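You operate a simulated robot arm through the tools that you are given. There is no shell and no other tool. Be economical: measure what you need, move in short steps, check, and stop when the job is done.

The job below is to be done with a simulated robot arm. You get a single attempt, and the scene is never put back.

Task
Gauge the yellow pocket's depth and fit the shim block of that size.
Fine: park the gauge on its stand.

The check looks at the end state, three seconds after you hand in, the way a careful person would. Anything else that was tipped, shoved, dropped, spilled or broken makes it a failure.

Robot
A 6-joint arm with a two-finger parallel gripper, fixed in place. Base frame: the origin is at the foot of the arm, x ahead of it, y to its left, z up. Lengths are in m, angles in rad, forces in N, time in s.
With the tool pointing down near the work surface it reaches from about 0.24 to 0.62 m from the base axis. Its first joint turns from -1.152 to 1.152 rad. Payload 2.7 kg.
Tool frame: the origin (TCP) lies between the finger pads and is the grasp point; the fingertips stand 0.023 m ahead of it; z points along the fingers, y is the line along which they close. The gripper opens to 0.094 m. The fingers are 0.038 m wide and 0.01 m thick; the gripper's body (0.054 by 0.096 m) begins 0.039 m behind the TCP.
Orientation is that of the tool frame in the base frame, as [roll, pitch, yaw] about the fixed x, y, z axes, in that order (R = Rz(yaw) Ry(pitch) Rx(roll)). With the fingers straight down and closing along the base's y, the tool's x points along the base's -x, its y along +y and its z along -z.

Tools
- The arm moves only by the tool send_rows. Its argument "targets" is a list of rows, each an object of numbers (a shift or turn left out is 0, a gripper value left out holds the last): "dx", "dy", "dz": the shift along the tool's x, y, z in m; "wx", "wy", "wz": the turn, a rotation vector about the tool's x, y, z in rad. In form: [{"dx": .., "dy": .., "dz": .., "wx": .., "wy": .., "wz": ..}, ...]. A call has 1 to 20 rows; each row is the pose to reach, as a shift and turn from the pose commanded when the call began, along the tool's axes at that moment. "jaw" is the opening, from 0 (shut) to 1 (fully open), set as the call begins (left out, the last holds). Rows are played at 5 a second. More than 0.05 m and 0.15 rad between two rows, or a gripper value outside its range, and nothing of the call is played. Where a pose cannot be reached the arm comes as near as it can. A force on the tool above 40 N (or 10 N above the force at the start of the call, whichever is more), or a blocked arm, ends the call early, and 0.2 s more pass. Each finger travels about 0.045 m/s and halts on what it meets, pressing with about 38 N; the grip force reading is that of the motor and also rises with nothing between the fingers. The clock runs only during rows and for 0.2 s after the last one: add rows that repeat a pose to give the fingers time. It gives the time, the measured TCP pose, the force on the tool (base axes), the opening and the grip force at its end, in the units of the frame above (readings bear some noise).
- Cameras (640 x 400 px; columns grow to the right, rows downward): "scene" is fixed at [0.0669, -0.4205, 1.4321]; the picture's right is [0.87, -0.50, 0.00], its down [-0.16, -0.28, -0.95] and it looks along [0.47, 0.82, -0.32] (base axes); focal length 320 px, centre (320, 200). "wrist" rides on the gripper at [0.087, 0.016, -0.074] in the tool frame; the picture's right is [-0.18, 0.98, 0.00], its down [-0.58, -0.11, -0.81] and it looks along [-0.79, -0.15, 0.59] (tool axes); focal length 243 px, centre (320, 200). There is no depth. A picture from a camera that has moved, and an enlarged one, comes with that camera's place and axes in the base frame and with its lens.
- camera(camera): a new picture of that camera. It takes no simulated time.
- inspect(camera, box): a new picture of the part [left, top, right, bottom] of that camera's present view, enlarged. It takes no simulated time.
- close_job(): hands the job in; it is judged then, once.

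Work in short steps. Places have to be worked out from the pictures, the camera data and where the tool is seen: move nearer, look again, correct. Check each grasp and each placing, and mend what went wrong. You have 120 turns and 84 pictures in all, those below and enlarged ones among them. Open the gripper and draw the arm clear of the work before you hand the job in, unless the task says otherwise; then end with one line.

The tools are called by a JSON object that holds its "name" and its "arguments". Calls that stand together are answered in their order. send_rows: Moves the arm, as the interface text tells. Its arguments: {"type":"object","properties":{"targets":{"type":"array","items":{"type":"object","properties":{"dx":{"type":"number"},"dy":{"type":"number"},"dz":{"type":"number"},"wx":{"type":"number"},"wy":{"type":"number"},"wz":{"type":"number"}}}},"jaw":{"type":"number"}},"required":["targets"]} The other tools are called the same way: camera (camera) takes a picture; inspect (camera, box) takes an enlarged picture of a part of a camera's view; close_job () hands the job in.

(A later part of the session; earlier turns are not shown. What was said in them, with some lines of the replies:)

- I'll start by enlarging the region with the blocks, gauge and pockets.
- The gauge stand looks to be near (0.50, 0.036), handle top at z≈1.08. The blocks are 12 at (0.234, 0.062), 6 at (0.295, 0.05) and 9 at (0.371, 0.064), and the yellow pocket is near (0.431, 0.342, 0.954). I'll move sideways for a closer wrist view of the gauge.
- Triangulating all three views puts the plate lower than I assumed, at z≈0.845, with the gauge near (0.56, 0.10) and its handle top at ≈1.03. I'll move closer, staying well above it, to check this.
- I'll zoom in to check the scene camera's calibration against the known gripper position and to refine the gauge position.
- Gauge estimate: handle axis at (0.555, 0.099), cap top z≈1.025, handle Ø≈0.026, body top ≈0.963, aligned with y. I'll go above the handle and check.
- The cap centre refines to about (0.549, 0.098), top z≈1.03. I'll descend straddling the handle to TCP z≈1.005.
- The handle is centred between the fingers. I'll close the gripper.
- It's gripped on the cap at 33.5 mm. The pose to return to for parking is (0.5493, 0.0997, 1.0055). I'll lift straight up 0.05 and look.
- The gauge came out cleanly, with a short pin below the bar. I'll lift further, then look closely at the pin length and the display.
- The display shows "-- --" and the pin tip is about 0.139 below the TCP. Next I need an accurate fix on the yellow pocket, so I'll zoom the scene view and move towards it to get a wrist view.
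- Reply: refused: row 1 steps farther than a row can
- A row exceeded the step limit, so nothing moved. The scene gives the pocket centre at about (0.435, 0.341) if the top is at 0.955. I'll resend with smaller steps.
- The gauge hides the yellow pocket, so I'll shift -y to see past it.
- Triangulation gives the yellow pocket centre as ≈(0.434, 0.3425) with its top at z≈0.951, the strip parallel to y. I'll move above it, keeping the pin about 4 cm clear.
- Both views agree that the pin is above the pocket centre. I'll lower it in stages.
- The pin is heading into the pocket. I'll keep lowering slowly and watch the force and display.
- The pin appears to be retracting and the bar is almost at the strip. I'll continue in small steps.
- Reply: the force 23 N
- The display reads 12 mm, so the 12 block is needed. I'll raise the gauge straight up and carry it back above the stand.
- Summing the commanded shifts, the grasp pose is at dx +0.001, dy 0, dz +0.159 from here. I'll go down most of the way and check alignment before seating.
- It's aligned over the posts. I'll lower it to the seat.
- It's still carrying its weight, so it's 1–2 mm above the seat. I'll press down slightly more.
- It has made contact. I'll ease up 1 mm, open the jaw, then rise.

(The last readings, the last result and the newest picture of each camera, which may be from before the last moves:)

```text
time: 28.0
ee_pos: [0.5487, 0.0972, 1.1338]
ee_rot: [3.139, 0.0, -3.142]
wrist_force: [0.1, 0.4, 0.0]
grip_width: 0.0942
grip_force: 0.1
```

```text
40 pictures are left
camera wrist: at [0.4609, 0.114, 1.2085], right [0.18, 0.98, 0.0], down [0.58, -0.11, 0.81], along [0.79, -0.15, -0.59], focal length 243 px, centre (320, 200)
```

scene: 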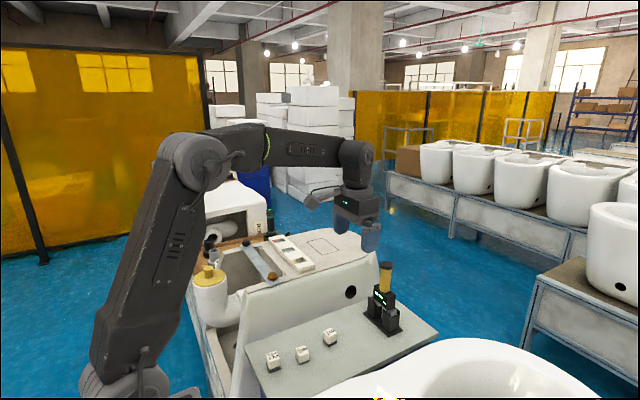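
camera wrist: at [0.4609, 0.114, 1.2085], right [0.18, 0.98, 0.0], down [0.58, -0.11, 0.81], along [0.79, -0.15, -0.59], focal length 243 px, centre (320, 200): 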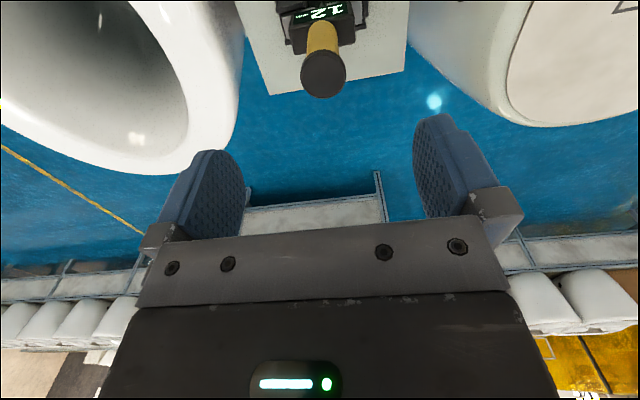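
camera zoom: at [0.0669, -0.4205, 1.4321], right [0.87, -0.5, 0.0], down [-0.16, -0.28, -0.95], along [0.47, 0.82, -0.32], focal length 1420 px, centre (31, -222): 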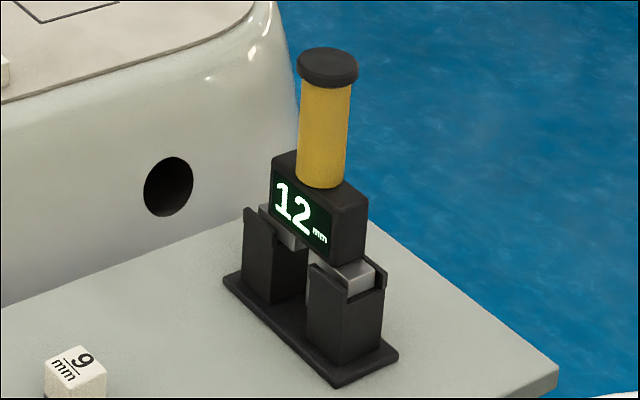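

The gauge is parked and level. The 12 block is axis-aligned at about (0.251, 0.111), ~24 mm square and ~36 mm tall. I'll move to view it from nearby.

{"name": "send_rows", "arguments": {"targets": [{"dx": 0.045}, {"dx": 0.09}, {"dx": 0.135}, {"dx": 0.18, "dy": 0.004}, {"dx": 0.225, "dy": 0.008}, {"dx": 0.27, "dy": 0.012}, {"dx": 0.305, "dy": 0.014, "dz": 0.015}, {"dx": 0.305, "dy": 0.014, "dz": 0.034}, {"dx": 0.305, "dy": 0.014, "dz": 0.034}]}}

{"name": "camera", "arguments": {"camera": "wrist"}}

{"name": "inspect", "arguments": {"camera": "scene", "box": [220, 240, 360, 380]}}

```text
time: 30.0
ee_pos: [0.2441, 0.1129, 1.1016]
ee_rot: [3.14, 0.0, -3.14]
wrist_force: [-0.8, 0.2, 0.6]
grip_width: 0.094
grip_force: 0.1
```

```text
39 pictures are left
camera wrist: at [0.1575, 0.1296, 1.1736], right [0.18, 0.98, 0.0], down [0.58, -0.11, 0.81], along [0.79, -0.15, -0.59], focal length 243 px, centre (320, 200)
```

wrist: 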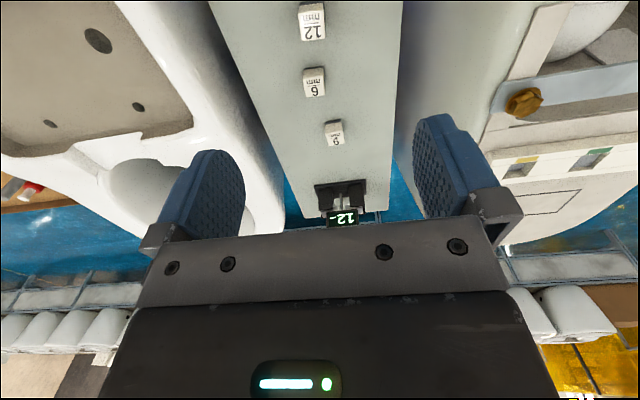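

```text
2.86 times, centred on (290, 310) of scene
camera zoom: at [0.0669, -0.4205, 1.4321], right [0.87, -0.5, 0.0], down [-0.16, -0.28, -0.95], along [0.47, 0.82, -0.32], focal length 913 px, centre (406, -114)
```

zoom: 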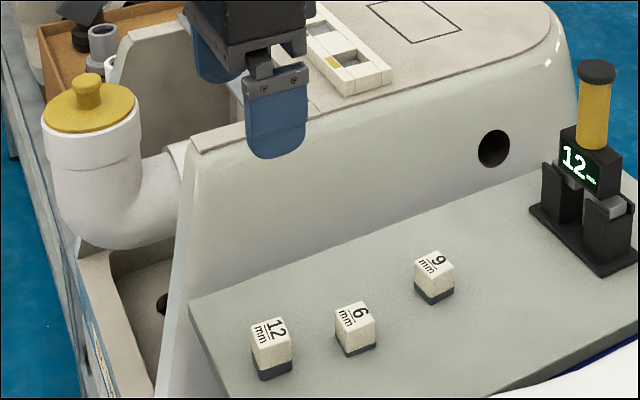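

{"name": "inspect", "arguments": {"camera": "wrist", "box": [270, 0, 370, 60]}}

{"name": "inspect", "arguments": {"camera": "scene", "box": [250, 335, 310, 385]}}

```text
6.40 times, centred on (320, 30) of wrist
camera zoom: at [0.1575, 0.1296, 1.1736], right [0.18, 0.98, 0.0], down [0.58, -0.11, 0.81], along [0.79, -0.15, -0.59], focal length 1553 px, centre (320, 1288)
```

zoom: 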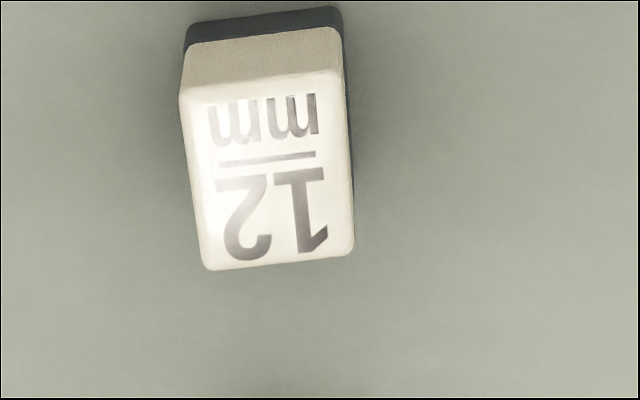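

```text
8.00 times, centred on (280, 360) of scene
camera zoom: at [0.0669, -0.4205, 1.4321], right [0.87, -0.5, 0.0], down [-0.16, -0.28, -0.95], along [0.47, 0.82, -0.32], focal length 2556 px, centre (640, -1080)
```

zoom: 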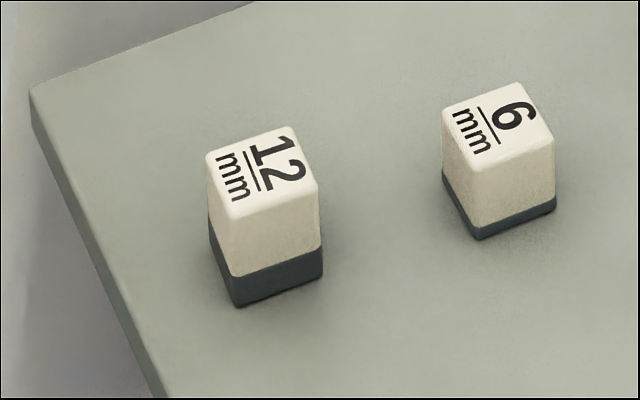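

The block centre is (0.249, 0.104), top z≈0.883, yawed about -4.5°. I'll line up above it with a matching small yaw and descend to a check height.

{"name": "send_rows", "arguments": {"targets": [{"dx": -0.005, "dy": -0.009, "dz": 0.03, "wz": 0.075}, {"dx": -0.005, "dy": -0.009, "dz": 0.07, "wz": 0.075}, {"dx": -0.005, "dy": -0.009, "dz": 0.11, "wz": 0.075}, {"dx": -0.005, "dy": -0.009, "dz": 0.14, "wz": 0.075}, {"dx": -0.005, "dy": -0.009, "dz": 0.155, "wz": 0.075}, {"dx": -0.005, "dy": -0.009, "dz": 0.155, "wz": 0.075}]}}

{"name": "inspect", "arguments": {"camera": "scene", "box": [240, 290, 340, 390]}}

{"name": "camera", "arguments": {"camera": "wrist"}}

```text
time: 31.4
ee_pos: [0.2488, 0.1051, 0.9451]
ee_rot: [3.141, 0.0, 3.067]
wrist_force: [-0.3, -0.9, 0.1]
grip_width: 0.094
grip_force: 0.1
```

```text
4.00 times, centred on (290, 340) of scene
camera zoom: at [0.0669, -0.4205, 1.4321], right [0.87, -0.5, 0.0], down [-0.16, -0.28, -0.95], along [0.47, 0.82, -0.32], focal length 1278 px, centre (440, -360)
```

zoom: 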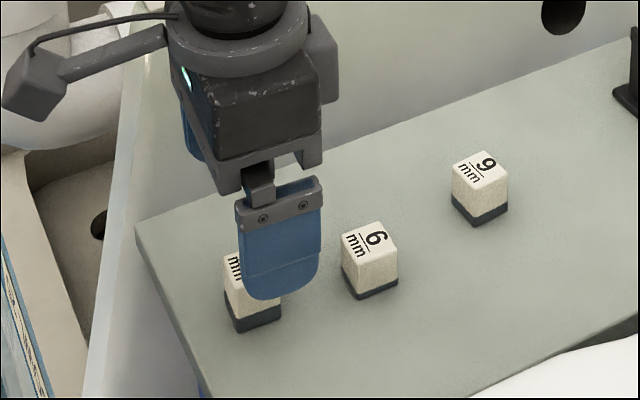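

```text
34 pictures are left
camera wrist: at [0.1635, 0.1282, 1.0184], right [0.26, 0.97, 0.0], down [0.57, -0.15, 0.81], along [0.78, -0.21, -0.59], focal length 243 px, centre (320, 200)
```

wrist: 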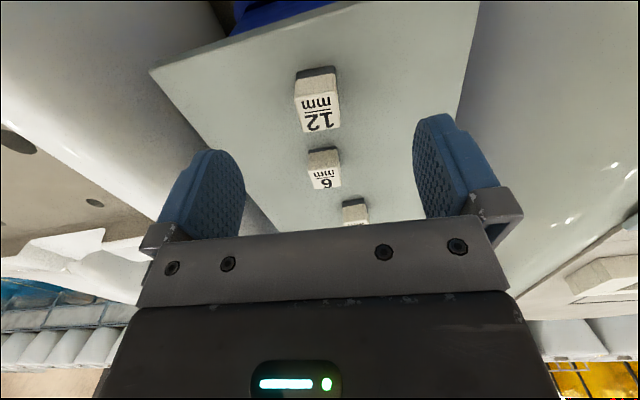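

The block is centred between the fingers. I'll descend to TCP z≈0.886.

{"name": "send_rows", "arguments": {"targets": [{"dx": -0.002, "dz": 0.02}, {"dx": -0.002, "dz": 0.04}, {"dx": -0.002, "dz": 0.052}, {"dx": -0.002, "dz": 0.059}, {"dx": -0.002, "dz": 0.059}]}}

{"name": "camera", "arguments": {"camera": "wrist"}}

{"name": "inspect", "arguments": {"camera": "scene", "box": [240, 310, 330, 390]}}

```text
time: 32.6
ee_pos: [0.2519, 0.1037, 0.8879]
ee_rot: [3.14, 0.001, 3.066]
wrist_force: [0.6, 0.6, -0.5]
grip_width: 0.0942
grip_force: 0.0
```

```text
33 pictures are left
camera wrist: at [0.1657, 0.1267, 0.9614], right [0.26, 0.97, 0.0], down [0.57, -0.15, 0.81], along [0.78, -0.21, -0.59], focal length 243 px, centre (320, 200)
```

wrist: 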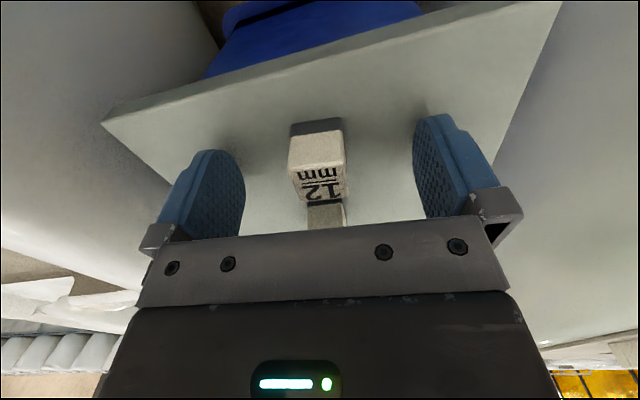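

```text
5.00 times, centred on (285, 350) of scene
camera zoom: at [0.0669, -0.4205, 1.4321], right [0.87, -0.5, 0.0], down [-0.16, -0.28, -0.95], along [0.47, 0.82, -0.32], focal length 1598 px, centre (495, -550)
```

zoom: 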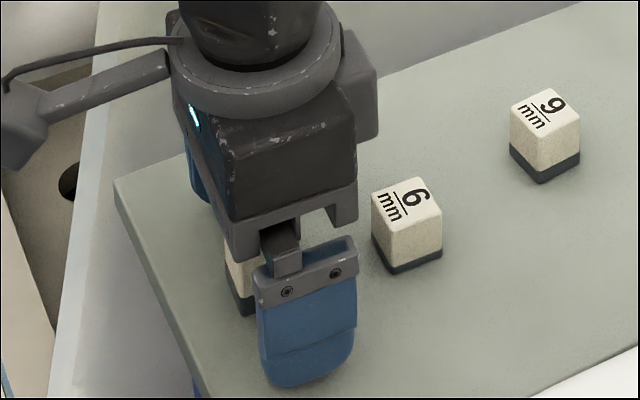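

The TCP is level with the block top as planned. I'll close the gripper.

{"name": "send_rows", "arguments": {"targets": [{"dz": 0}, {"dz": 0}, {"dz": 0}, {"dz": 0}, {"dz": 0}], "jaw": 0}}

{"name": "camera", "arguments": {"camera": "wrist"}}

```text
time: 33.8
ee_pos: [0.2515, 0.1039, 0.8874]
ee_rot: [3.14, -0.001, 3.068]
wrist_force: [-0.4, 0.1, -0.3]
grip_width: 0.0236
grip_force: 37.8
```

```text
31 pictures are left
camera wrist: at [0.1657, 0.1268, 0.9616], right [0.26, 0.97, 0.0], down [0.57, -0.15, 0.81], along [0.78, -0.21, -0.59], focal length 243 px, centre (320, 200)
```

wrist: 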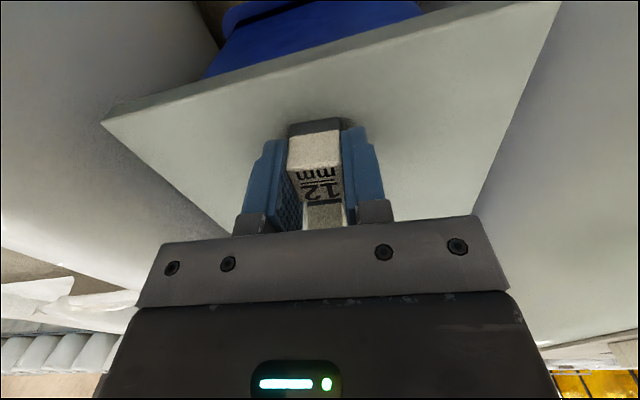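

It's gripped at 23.6 mm. I'll lift vertically, then undo the yaw.

{"name": "send_rows", "arguments": {"targets": [{"dz": -0.01}, {"dz": -0.03}, {"dz": -0.07}, {"dz": -0.11}, {"dz": -0.15}, {"dz": -0.19}, {"dz": -0.2, "wz": -0.075}, {"dz": -0.2, "wz": -0.075}]}}

{"name": "inspect", "arguments": {"camera": "wrist", "box": [220, 60, 420, 240]}}

{"name": "inspect", "arguments": {"camera": "scene", "box": [220, 220, 340, 390]}}

```text
time: 35.6
ee_pos: [0.2511, 0.1032, 1.0898]
ee_rot: [3.141, 0.001, -3.141]
wrist_force: [0.1, -0.2, 0.0]
grip_width: 0.0238
grip_force: 38.3
```

```text
2.22 times, centred on (320, 150) of wrist
camera zoom: at [0.1638, 0.1202, 1.1625], right [0.18, 0.98, 0.0], down [0.58, -0.11, 0.81], along [0.79, -0.15, -0.59], focal length 539 px, centre (320, 311)
```

zoom: 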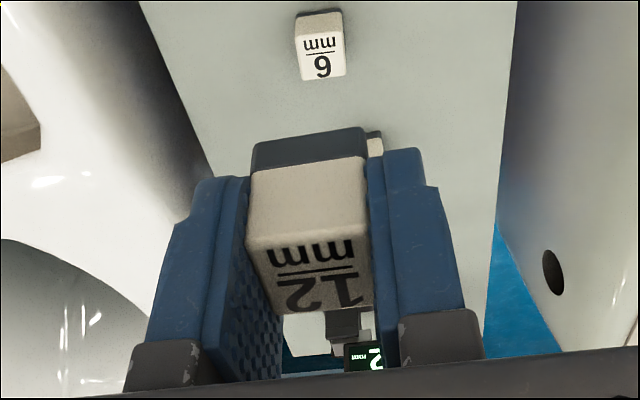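

```text
2.35 times, centred on (280, 305) of scene
camera zoom: at [0.0669, -0.4205, 1.4321], right [0.87, -0.5, 0.0], down [-0.16, -0.28, -0.95], along [0.47, 0.82, -0.32], focal length 752 px, centre (414, -47)
```

zoom: 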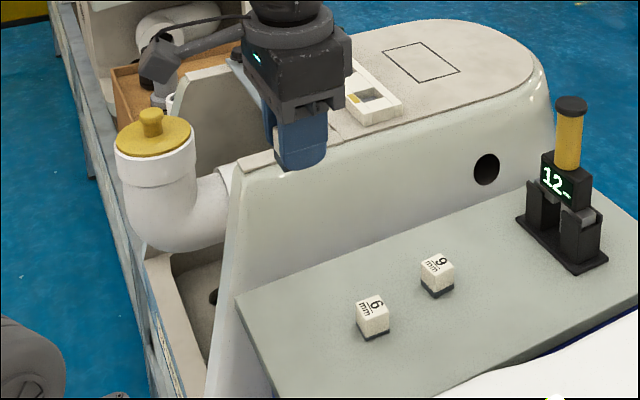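

The block hangs straight: its centre is ~2.4 mm in +x from the TCP and its bottom ~40 mm below. I'll carry it over the yellow pocket.

{"name": "send_rows", "arguments": {"targets": [{"dx": -0.0257, "dy": 0.0342}, {"dx": -0.0514, "dy": 0.0684}, {"dx": -0.0771, "dy": 0.1026}, {"dx": -0.1028, "dy": 0.1368}, {"dx": -0.1285, "dy": 0.171}, {"dx": -0.1542, "dy": 0.2052}, {"dx": -0.18, "dy": 0.239}, {"dx": -0.18, "dy": 0.239, "dz": 0.03}, {"dx": -0.18, "dy": 0.239, "dz": 0.06}, {"dx": -0.18, "dy": 0.239, "dz": 0.06}]}}

{"name": "inspect", "arguments": {"camera": "wrist", "box": [220, 40, 420, 220]}}

{"name": "inspect", "arguments": {"camera": "scene", "box": [275, 200, 345, 275]}}

```text
time: 37.8
ee_pos: [0.4316, 0.342, 1.0274]
ee_rot: [3.139, -0.001, -3.142]
wrist_force: [0.3, -0.8, -0.8]
grip_width: 0.0239
grip_force: 37.6
```

```text
2.22 times, centred on (320, 130) of wrist
camera zoom: at [0.3443, 0.3574, 1.1009], right [0.18, 0.98, 0.0], down [0.58, -0.11, 0.81], along [0.79, -0.15, -0.59], focal length 539 px, centre (320, 356)
```

zoom: 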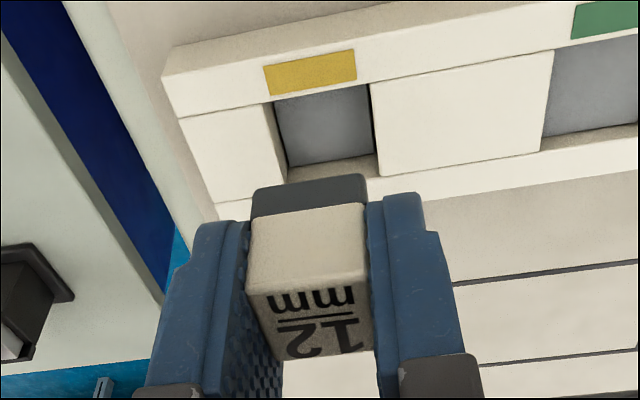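

```text
5.33 times, centred on (310, 238) of scene
camera zoom: at [0.0669, -0.4205, 1.4321], right [0.87, -0.5, 0.0], down [-0.16, -0.28, -0.95], along [0.47, 0.82, -0.32], focal length 1704 px, centre (373, 0)
```

zoom: 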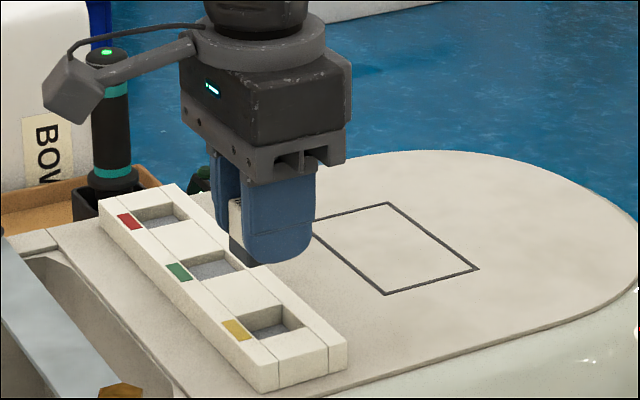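

From this view the pocket opening is x 0.4215–0.4495, y 0.327–0.357, centre (0.4355, 0.342), so there's ~2–3 mm clearance around the block. I'll shift +1.5 mm in x and lower to just above the opening.

{"name": "send_rows", "arguments": {"targets": [{"dx": -0.0015, "dz": 0.01}, {"dx": -0.0015, "dz": 0.02}, {"dx": -0.0015, "dz": 0.026}, {"dx": -0.0015, "dz": 0.026}]}}

{"name": "inspect", "arguments": {"camera": "wrist", "box": [240, 60, 400, 200]}}

{"name": "inspect", "arguments": {"camera": "scene", "box": [285, 225, 335, 275]}}

```text
time: 38.8
ee_pos: [0.4321, 0.3421, 1.0013]
ee_rot: [3.137, 0.002, -3.141]
wrist_force: [0.7, 0.3, -1.0]
grip_width: 0.0235
grip_force: 37.8
```

```text
2.86 times, centred on (320, 130) of wrist
camera zoom: at [0.3453, 0.3585, 1.0754], right [0.18, 0.98, 0.0], down [0.58, -0.11, 0.81], along [0.79, -0.15, -0.59], focal length 693 px, centre (320, 400)
```

zoom: 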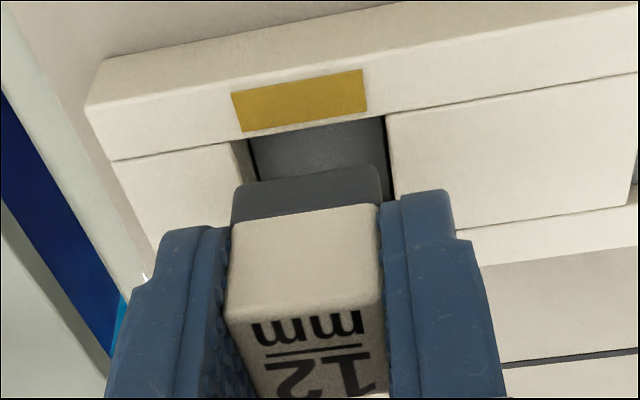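

```text
8.00 times, centred on (310, 250) of scene
camera zoom: at [0.0669, -0.4205, 1.4321], right [0.87, -0.5, 0.0], down [-0.16, -0.28, -0.95], along [0.47, 0.82, -0.32], focal length 2556 px, centre (400, -200)
```

zoom: 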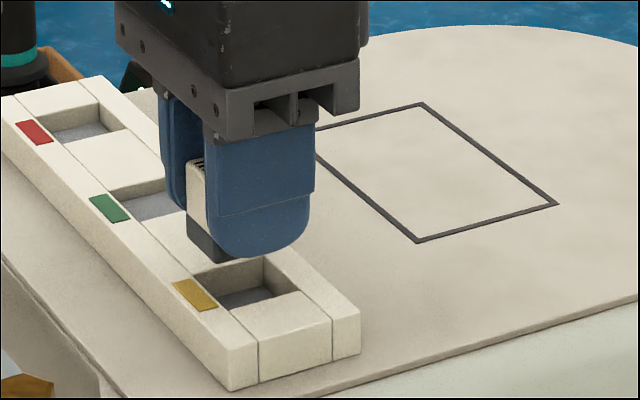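

y is centred, but the block's near face is close to the pocket's near wall, so I'll shift +2 mm in x and lower 8 mm.

{"name": "send_rows", "arguments": {"targets": [{"dx": -0.002, "dz": 0.0}, {"dx": -0.002, "dz": 0.004}, {"dx": -0.002, "dz": 0.008}, {"dx": -0.002, "dz": 0.008}]}}

{"name": "inspect", "arguments": {"camera": "wrist", "box": [270, 80, 370, 160]}}

{"name": "inspect", "arguments": {"camera": "scene", "box": [290, 235, 335, 270]}}

```text
time: 39.8
ee_pos: [0.4339, 0.3435, 0.994]
ee_rot: [3.141, 0.0, -3.141]
wrist_force: [-0.4, -0.1, -0.1]
grip_width: 0.0239
grip_force: 38.4
```

```text
5.00 times, centred on (320, 120) of wrist
camera zoom: at [0.3473, 0.3596, 1.067], right [0.18, 0.98, 0.0], down [0.58, -0.11, 0.81], along [0.79, -0.15, -0.59], focal length 1213 px, centre (320, 600)
```

zoom: 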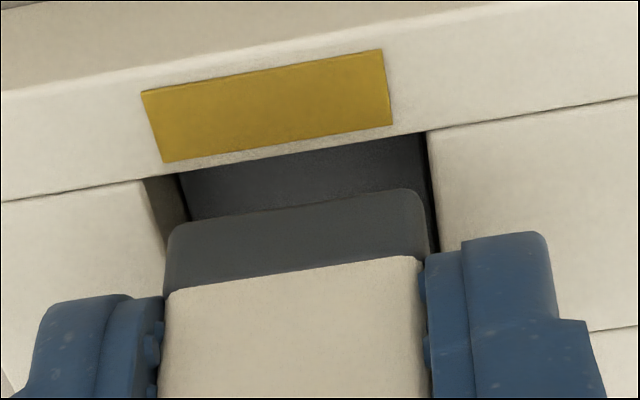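

```text
11.43 times, centred on (312, 252) of scene
camera zoom: at [0.0669, -0.4205, 1.4321], right [0.87, -0.5, 0.0], down [-0.16, -0.28, -0.95], along [0.47, 0.82, -0.32], focal length 3652 px, centre (406, -400)
```

zoom: 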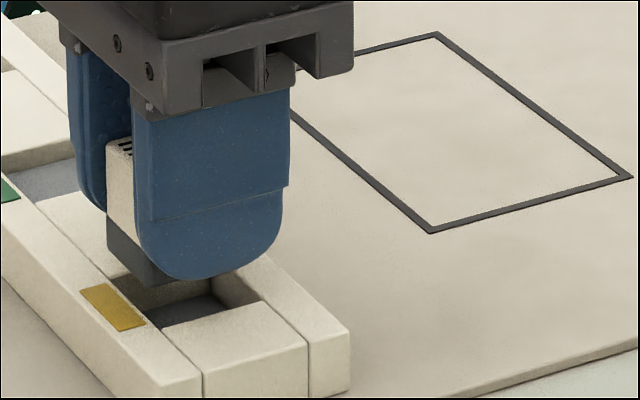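

The alignment looks balanced. I'll lower another 8 mm in small steps, watching the force.

{"name": "send_rows", "arguments": {"targets": [{"dz": 0.002}, {"dz": 0.004}, {"dz": 0.006}, {"dz": 0.008}, {"dz": 0.008}]}}

{"name": "inspect", "arguments": {"camera": "wrist", "box": [270, 80, 370, 160]}}

{"name": "inspect", "arguments": {"camera": "scene", "box": [290, 235, 335, 270]}}

```text
time: 41.0
ee_pos: [0.4345, 0.3433, 0.985]
ee_rot: [3.14, 0.001, 3.141]
wrist_force: [0.3, -0.3, -0.7]
grip_width: 0.0238
grip_force: 38.5
```

```text
5.00 times, centred on (320, 120) of wrist
camera zoom: at [0.3475, 0.3596, 1.0586], right [0.18, 0.98, 0.0], down [0.58, -0.11, 0.81], along [0.79, -0.15, -0.59], focal length 1213 px, centre (320, 600)
```

zoom: 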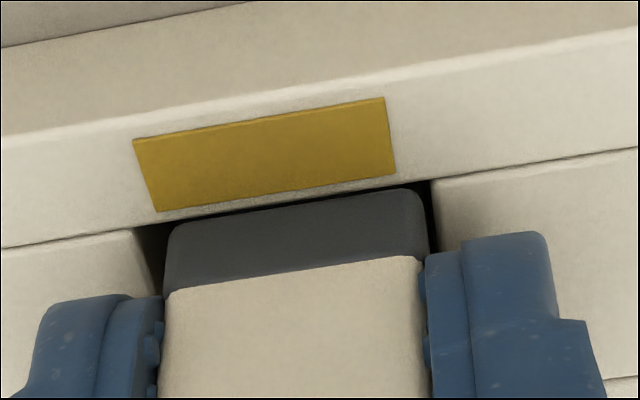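

```text
11.43 times, centred on (312, 252) of scene
camera zoom: at [0.0669, -0.4205, 1.4321], right [0.87, -0.5, 0.0], down [-0.16, -0.28, -0.95], along [0.47, 0.82, -0.32], focal length 3652 px, centre (406, -400)
```

zoom: 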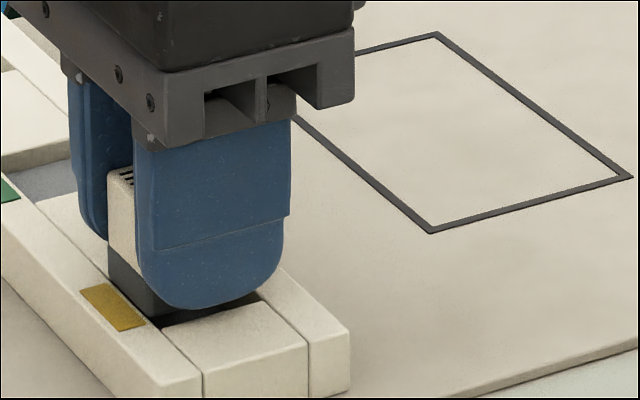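

The block is entering the opening, with the left gap slightly bigger. I'll nudge -0.8 mm in y and keep lowering.

{"name": "send_rows", "arguments": {"targets": [{"dy": -0.0008}, {"dy": -0.0008, "dz": 0.002}, {"dy": -0.0008, "dz": 0.004}, {"dy": -0.0008, "dz": 0.006}, {"dy": -0.0008, "dz": 0.006}]}}

{"name": "inspect", "arguments": {"camera": "wrist", "box": [270, 80, 370, 160]}}

{"name": "inspect", "arguments": {"camera": "scene", "box": [290, 235, 335, 270]}}

```text
time: 42.2
ee_pos: [0.436, 0.3427, 0.9828]
ee_rot: [3.135, 0.007, 3.14]
wrist_force: [0.1, 0.4, 28.8]
grip_width: 0.0237
grip_force: 38.3
```

```text
5.00 times, centred on (320, 120) of wrist
camera zoom: at [0.3477, 0.3588, 1.0554], right [0.18, 0.98, 0.01], down [0.58, -0.11, 0.81], along [0.8, -0.14, -0.59], focal length 1213 px, centre (320, 600)
```

zoom: 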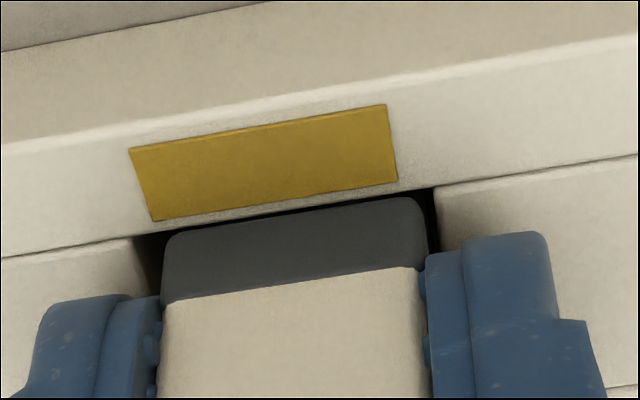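

```text
11.43 times, centred on (312, 252) of scene
camera zoom: at [0.0665, -0.4208, 1.432], right [0.87, -0.5, 0.0], down [-0.16, -0.28, -0.95], along [0.47, 0.82, -0.32], focal length 3652 px, centre (406, -400)
```

zoom: 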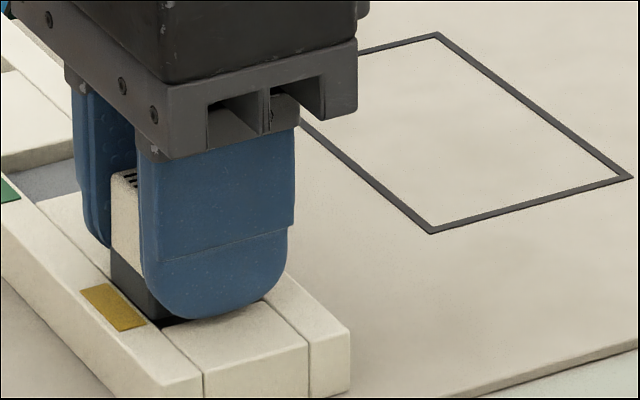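

Contact came early: the block's full dark base is still visible and its far side (≈0.450) seems to be on the far wall edge (≈0.4495). I'll raise 7 mm, shift back 2.5 mm in -x and retry.

{"name": "send_rows", "arguments": {"targets": [{"dz": -0.004}, {"dz": -0.007}, {"dx": 0.0025, "dz": -0.007}, {"dx": 0.0025, "dz": -0.005}, {"dx": 0.0025, "dz": -0.003}, {"dx": 0.0025, "dz": -0.001}, {"dx": 0.0025, "dz": 0.0}, {"dx": 0.0025, "dz": 0.0}]}}

{"name": "inspect", "arguments": {"camera": "wrist", "box": [270, 80, 370, 160]}}

```text
time: 44.0
ee_pos: [0.431, 0.3424, 0.9821]
ee_rot: [3.135, 0.005, -3.141]
wrist_force: [-5.9, -3.0, 27.6]
grip_width: 0.024
grip_force: 37.7
```

```text
5.00 times, centred on (320, 120) of wrist
camera zoom: at [0.3445, 0.3589, 1.0555], right [0.18, 0.98, 0.01], down [0.58, -0.11, 0.81], along [0.8, -0.15, -0.59], focal length 1213 px, centre (320, 600)
```

zoom: 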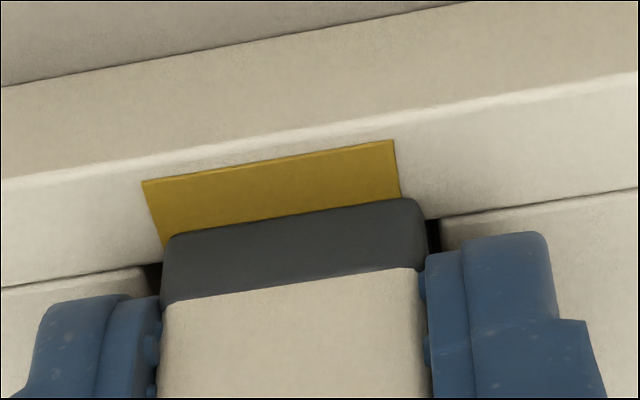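

The block is now clearly on the near ledge at the same height as before. So the strip top is lower than I thought (≈0.945) and the pocket centre is further in +x, at about 0.44. I'll raise, shift +5 mm in x and -0.8 mm in y, then look.

{"name": "send_rows", "arguments": {"targets": [{"dz": -0.004}, {"dz": -0.008}, {"dx": -0.0025, "dy": -0.0008, "dz": -0.008}, {"dx": -0.005, "dy": -0.0008, "dz": -0.008}, {"dx": -0.005, "dy": -0.0008, "dz": -0.006}, {"dx": -0.005, "dy": -0.0008, "dz": -0.006}]}}

{"name": "inspect", "arguments": {"camera": "wrist", "box": [270, 80, 370, 160]}}

{"name": "inspect", "arguments": {"camera": "scene", "box": [290, 235, 335, 270]}}

```text
time: 45.4
ee_pos: [0.4367, 0.3418, 0.9859]
ee_rot: [3.14, 0.0, 3.14]
wrist_force: [0.2, -0.1, -0.7]
grip_width: 0.0239
grip_force: 38.1
```

```text
5.00 times, centred on (320, 120) of wrist
camera zoom: at [0.3499, 0.3575, 1.0592], right [0.18, 0.98, 0.0], down [0.58, -0.11, 0.81], along [0.79, -0.15, -0.59], focal length 1213 px, centre (320, 600)
```

zoom: 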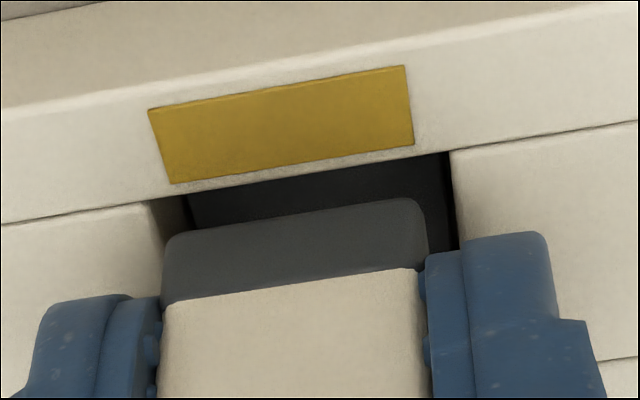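

```text
11.43 times, centred on (312, 252) of scene
camera zoom: at [0.0669, -0.4205, 1.4321], right [0.87, -0.5, 0.0], down [-0.16, -0.28, -0.95], along [0.47, 0.82, -0.32], focal length 3652 px, centre (406, -400)
```

zoom: 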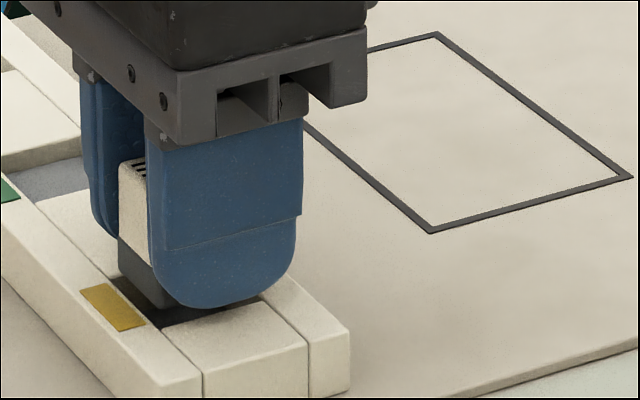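

The near gap is now about right (projected ~2.4 mm). I'll correct +1 mm in y and lower in small steps.

{"name": "send_rows", "arguments": {"targets": [{"dy": 0.001}, {"dy": 0.001, "dz": 0.002}, {"dy": 0.001, "dz": 0.004}, {"dy": 0.001, "dz": 0.006}, {"dy": 0.001, "dz": 0.007}, {"dy": 0.001, "dz": 0.007}]}}

{"name": "inspect", "arguments": {"camera": "wrist", "box": [270, 80, 370, 160]}}

```text
time: 46.8
ee_pos: [0.4362, 0.3423, 0.9793]
ee_rot: [3.139, 0.004, -3.14]
wrist_force: [-4.8, -0.2, 14.4]
grip_width: 0.0239
grip_force: 38.2
```

```text
5.00 times, centred on (320, 120) of wrist
camera zoom: at [0.3493, 0.3589, 1.0536], right [0.18, 0.98, 0.0], down [0.58, -0.11, 0.81], along [0.79, -0.15, -0.59], focal length 1213 px, centre (320, 600)
```

zoom: 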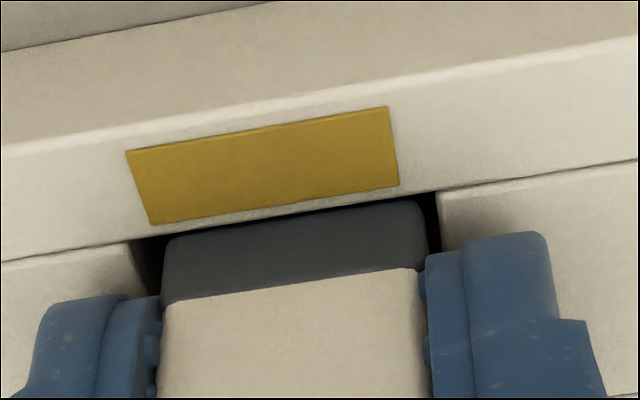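

It's deeper now but rubbing, with the force along -x suggesting far-side contact. I'll ease up 2 mm, shift 1 mm in -x and 0.7 mm in -y, and lower again.

{"name": "send_rows", "arguments": {"targets": [{"dz": -0.002}, {"dx": 0.001, "dy": -0.0007, "dz": -0.002}, {"dx": 0.001, "dy": -0.0007, "dz": 0.0}, {"dx": 0.001, "dy": -0.0007, "dz": 0.002}, {"dx": 0.001, "dy": -0.0007, "dz": 0.003}, {"dx": 0.001, "dy": -0.0007, "dz": 0.003}]}}

{"name": "inspect", "arguments": {"camera": "wrist", "box": [250, 60, 390, 200]}}

{"name": "inspect", "arguments": {"camera": "scene", "box": [290, 235, 335, 270]}}

```text
time: 48.2
ee_pos: [0.4372, 0.3414, 0.9807]
ee_rot: [3.135, 0.01, 3.141]
wrist_force: [-3.3, 2.2, 35.4]
grip_width: 0.0236
grip_force: 38.3
```

```text
2.86 times, centred on (320, 130) of wrist
camera zoom: at [0.3487, 0.3584, 1.0534], right [0.18, 0.98, 0.01], down [0.57, -0.11, 0.81], along [0.8, -0.14, -0.59], focal length 693 px, centre (320, 400)
```

zoom: 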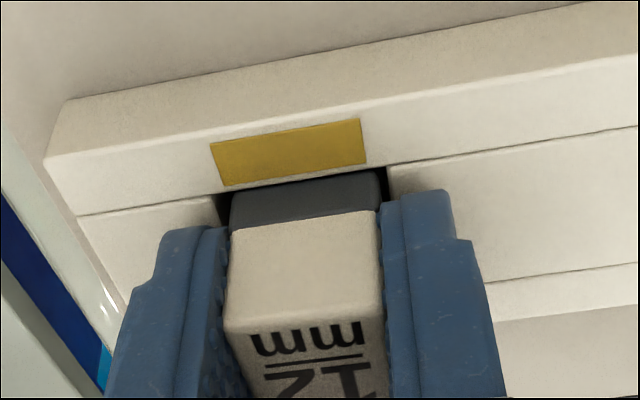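

```text
11.43 times, centred on (312, 252) of scene
camera zoom: at [0.0663, -0.4208, 1.432], right [0.87, -0.5, 0.0], down [-0.16, -0.28, -0.95], along [0.47, 0.82, -0.32], focal length 3652 px, centre (406, -400)
```

zoom: 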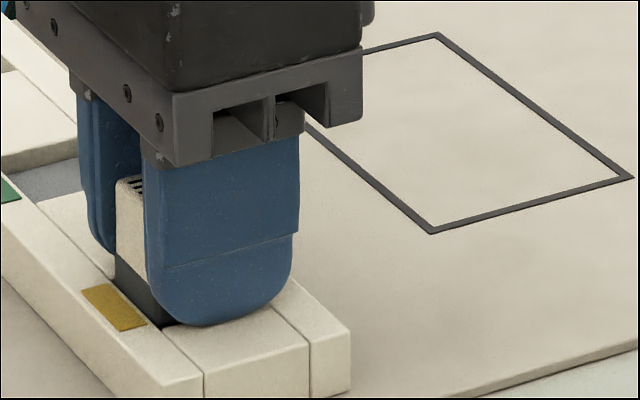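

Moving -x made it worse, so it's the near edge that catches. I'll raise 6 mm, go +2.5 mm in x, and lower again.

{"name": "send_rows", "arguments": {"targets": [{"dz": -0.004}, {"dz": -0.008}, {"dx": -0.0025, "dz": -0.008}, {"dx": -0.0025, "dz": -0.005}, {"dx": -0.0025, "dz": -0.003}, {"dx": -0.0025, "dz": -0.001}, {"dx": -0.0025, "dz": 0.0}, {"dx": -0.0025, "dz": 0.0}]}}

{"name": "inspect", "arguments": {"camera": "wrist", "box": [250, 60, 390, 200]}}

```text
time: 50.0
ee_pos: [0.4378, 0.3406, 0.9808]
ee_rot: [3.138, 0.005, -3.14]
wrist_force: [-16.3, -10.3, 40.0]
grip_width: 0.0238
grip_force: 37.7
```

```text
2.86 times, centred on (320, 130) of wrist
camera zoom: at [0.3499, 0.3574, 1.0536], right [0.18, 0.98, 0.0], down [0.58, -0.11, 0.81], along [0.79, -0.15, -0.59], focal length 693 px, centre (320, 400)
```

zoom: 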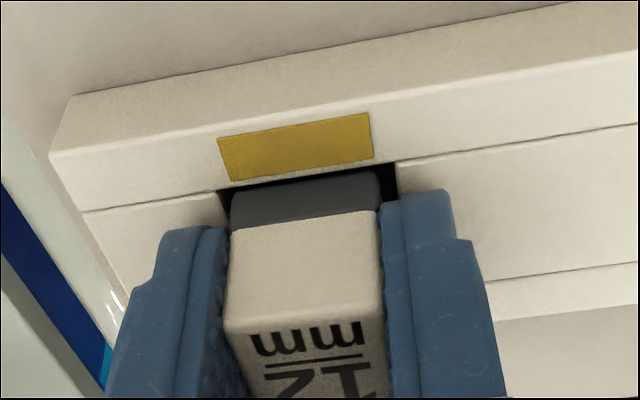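

Still catching, and only about 12 pictures are left, so I'll search by feel. First I'll ease the load off, then sweep sideways under light pressure and watch z.

{"name": "send_rows", "arguments": {"targets": [{"dz": -0.005}, {"dz": -0.008}, {"dz": -0.008}, {"dx": 0.001, "dy": 0.0005, "dz": -0.008}, {"dx": 0.001, "dy": 0.0005, "dz": -0.008}]}}

{"name": "inspect", "arguments": {"camera": "wrist", "box": [250, 60, 390, 200]}}

```text
time: 51.2
ee_pos: [0.4378, 0.3421, 0.9823]
ee_rot: [3.139, 0.0, -3.141]
wrist_force: [-0.8, 0.4, 0.4]
grip_width: 0.0239
grip_force: 38.0
```

```text
2.86 times, centred on (320, 130) of wrist
camera zoom: at [0.3499, 0.3586, 1.0566], right [0.18, 0.98, 0.0], down [0.58, -0.11, 0.81], along [0.79, -0.15, -0.59], focal length 693 px, centre (320, 400)
```

zoom: 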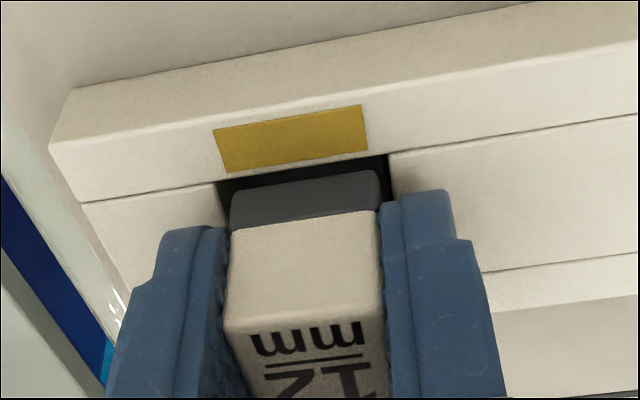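

It's free at z 0.9823 with both gaps roughly centred. I'll lower in 1 mm increments and read the force.

{"name": "send_rows", "arguments": {"targets": [{"dz": 0.001}, {"dz": 0.002}, {"dz": 0.002}]}}

{"name": "send_rows", "arguments": {"targets": [{"dz": 0.001}, {"dz": 0.001}]}}

```text
time: 52.0
ee_pos: [0.4385, 0.3434, 0.9808]
ee_rot: [3.14, -0.002, -3.141]
wrist_force: [0.0, 0.3, 0.4]
grip_width: 0.0236
grip_force: 37.5
```

```text
time: 52.6
ee_pos: [0.4374, 0.3424, 0.9807]
ee_rot: [3.14, 0.001, -3.141]
wrist_force: [-0.5, -0.6, 0.6]
grip_width: 0.0236
grip_force: 37.9
```

{"name": "send_rows", "arguments": {"targets": [{"dz": 0.001}, {"dz": 0.001}]}}

{"name": "send_rows", "arguments": {"targets": [{"dz": 0.001}, {"dz": 0.001}]}}

```text
time: 53.2
ee_pos: [0.4366, 0.3414, 0.9797]
ee_rot: [3.14, -0.002, -3.141]
wrist_force: [-2.5, -2.7, 3.1]
grip_width: 0.0237
grip_force: 37.6
```

```text
time: 53.8
ee_pos: [0.4363, 0.3429, 0.9794]
ee_rot: [3.14, 0.002, -3.141]
wrist_force: [-4.8, -6.4, 15.3]
grip_width: 0.0239
grip_force: 38.4
```

{"name": "inspect", "arguments": {"camera": "scene", "box": [295, 243, 325, 265]}}

```text
16.00 times, centred on (310, 254) of scene
camera zoom: at [0.0665, -0.4208, 1.432], right [0.87, -0.5, 0.0], down [-0.16, -0.28, -0.95], along [0.47, 0.82, -0.32], focal length 5113 px, centre (480, -664)
```

zoom: 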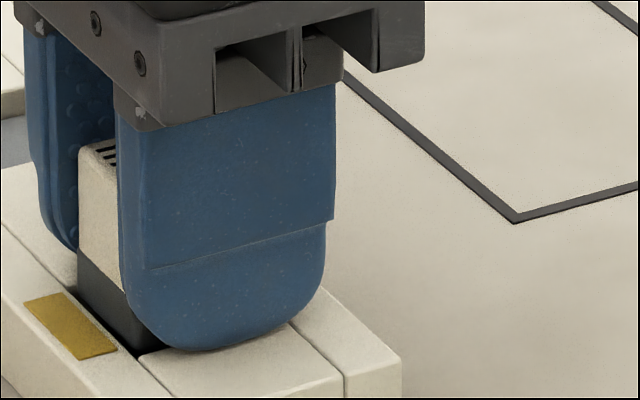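

Reading the scene view carefully: pressing has pushed the block ~8–10 mm up in the grip, so the fingertips are now almost on the strip (top ≈0.955) and the block's base is just inside the opening. I'll take the load off, then open the jaw only slightly so the block slides down, guided by the pocket walls and fingers.

{"name": "send_rows", "arguments": {"targets": [{"dz": -0.001}, {"dz": -0.001}, {"dz": -0.001}, {"dz": -0.001}], "jaw": 0.29}}

{"name": "inspect", "arguments": {"camera": "wrist", "box": [250, 60, 390, 200]}}

```text
time: 54.8
ee_pos: [0.436, 0.3454, 0.9796]
ee_rot: [3.137, 0.003, -3.141]
wrist_force: [2.7, 7.3, 15.3]
grip_width: 0.025
grip_force: 0.0
```

```text
2.86 times, centred on (320, 130) of wrist
camera zoom: at [0.3501, 0.3593, 1.0536], right [0.18, 0.98, 0.0], down [0.58, -0.11, 0.81], along [0.79, -0.15, -0.59], focal length 693 px, centre (320, 400)
```

zoom: 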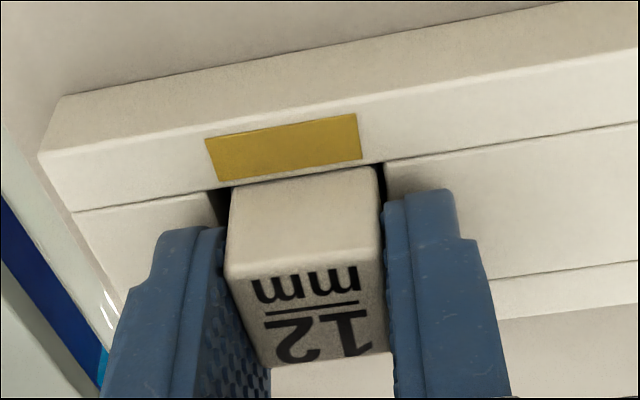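

The block has dropped in and its dark base is fully hidden. I'll raise a few mm off the strip, open up, and climb away.

{"name": "send_rows", "arguments": {"targets": [{"dz": -0.002}, {"dz": -0.004}, {"dz": -0.004}]}}

{"name": "send_rows", "arguments": {"targets": [{"dz": 0}, {"dz": 0}, {"dz": 0}, {"dz": 0}], "jaw": 0.8}}

{"name": "send_rows", "arguments": {"targets": [{"dz": -0.02}, {"dz": -0.05}, {"dz": -0.09}, {"dz": -0.12}, {"dz": -0.12}]}}

{"name": "inspect", "arguments": {"camera": "scene", "box": [280, 230, 340, 270]}}

{"name": "inspect", "arguments": {"camera": "wrist", "box": [230, 0, 430, 120]}}

```text
time: 55.6
ee_pos: [0.4382, 0.3416, 0.9812]
ee_rot: [3.141, -0.002, 3.14]
wrist_force: [-0.5, -0.2, 0.3]
grip_width: 0.0273
grip_force: 0.0
```

```text
time: 56.6
ee_pos: [0.4379, 0.3424, 0.9833]
ee_rot: [3.141, 0.003, 3.14]
wrist_force: [-0.1, -0.1, 0.1]
grip_width: 0.0753
grip_force: 0.0
```

```text
time: 57.8
ee_pos: [0.4378, 0.3436, 1.1053]
ee_rot: [3.139, -0.002, -3.14]
wrist_force: [0.5, -0.7, 0.2]
grip_width: 0.0752
grip_force: 0.0
```

```text
10.00 times, centred on (310, 250) of scene
camera zoom: at [0.0669, -0.4205, 1.4321], right [0.87, -0.5, 0.0], down [-0.16, -0.28, -0.95], along [0.47, 0.82, -0.32], focal length 3196 px, centre (420, -300)
```

zoom: 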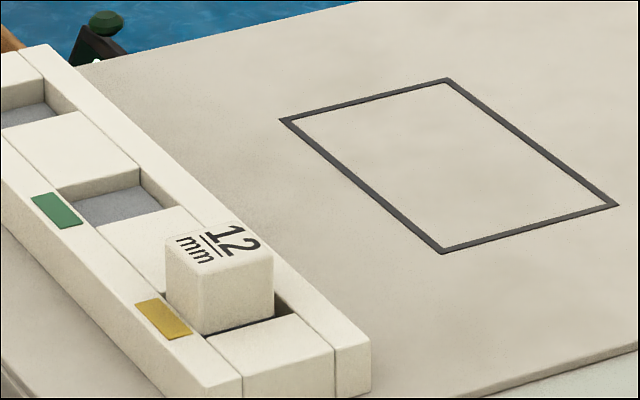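

```text
3.20 times, centred on (330, 60) of wrist
camera zoom: at [0.351, 0.3599, 1.1777], right [0.18, 0.98, 0.0], down [0.58, -0.11, 0.81], along [0.79, -0.15, -0.59], focal length 776 px, centre (288, 648)
```

zoom: 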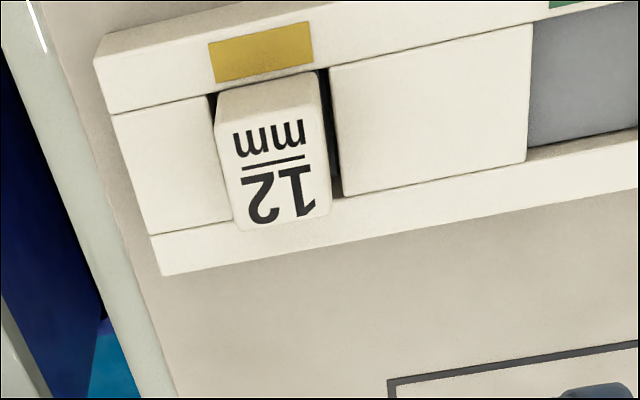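

The block sits level and seated in the yellow pocket. I'll draw the arm clear and take one last look at everything.

{"name": "send_rows", "arguments": {"targets": [{"dz": -0.04}, {"dx": 0.03, "dy": -0.015, "dz": -0.07}, {"dx": 0.07, "dy": -0.035, "dz": -0.09}, {"dx": 0.11, "dy": -0.055, "dz": -0.1}, {"dx": 0.14, "dy": -0.07, "dz": -0.11}, {"dx": 0.14, "dy": -0.07, "dz": -0.11}], "jaw": 1}}

{"name": "inspect", "arguments": {"camera": "scene", "box": [240, 220, 440, 380]}}

```text
time: 59.2
ee_pos: [0.2964, 0.2721, 1.2106]
ee_rot: [3.141, 0.0, -3.141]
wrist_force: [-0.5, 0.2, -0.1]
grip_width: 0.0938
grip_force: 0.0
```

```text
2.50 times, centred on (340, 300) of scene
camera zoom: at [0.0668, -0.4205, 1.4321], right [0.87, -0.5, 0.0], down [-0.16, -0.28, -0.95], along [0.47, 0.82, -0.32], focal length 799 px, centre (270, -50)
```

zoom: 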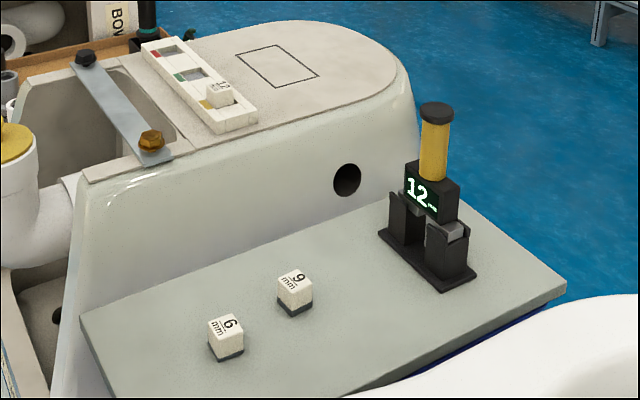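

The gauge is on its stand, the 12 mm block is in the yellow pocket and the 6 and 9 blocks are untouched. The arm is clear with the gripper open, so I'm handing in.

{"name": "close_job", "arguments": {}}

```text
The job is handed in.
```

The yellow pocket gauged 12 mm; the 12 mm shim block is seated in it, though it slipped in the grip and dropped about 1 cm into place, and the gauge is back on its stand.
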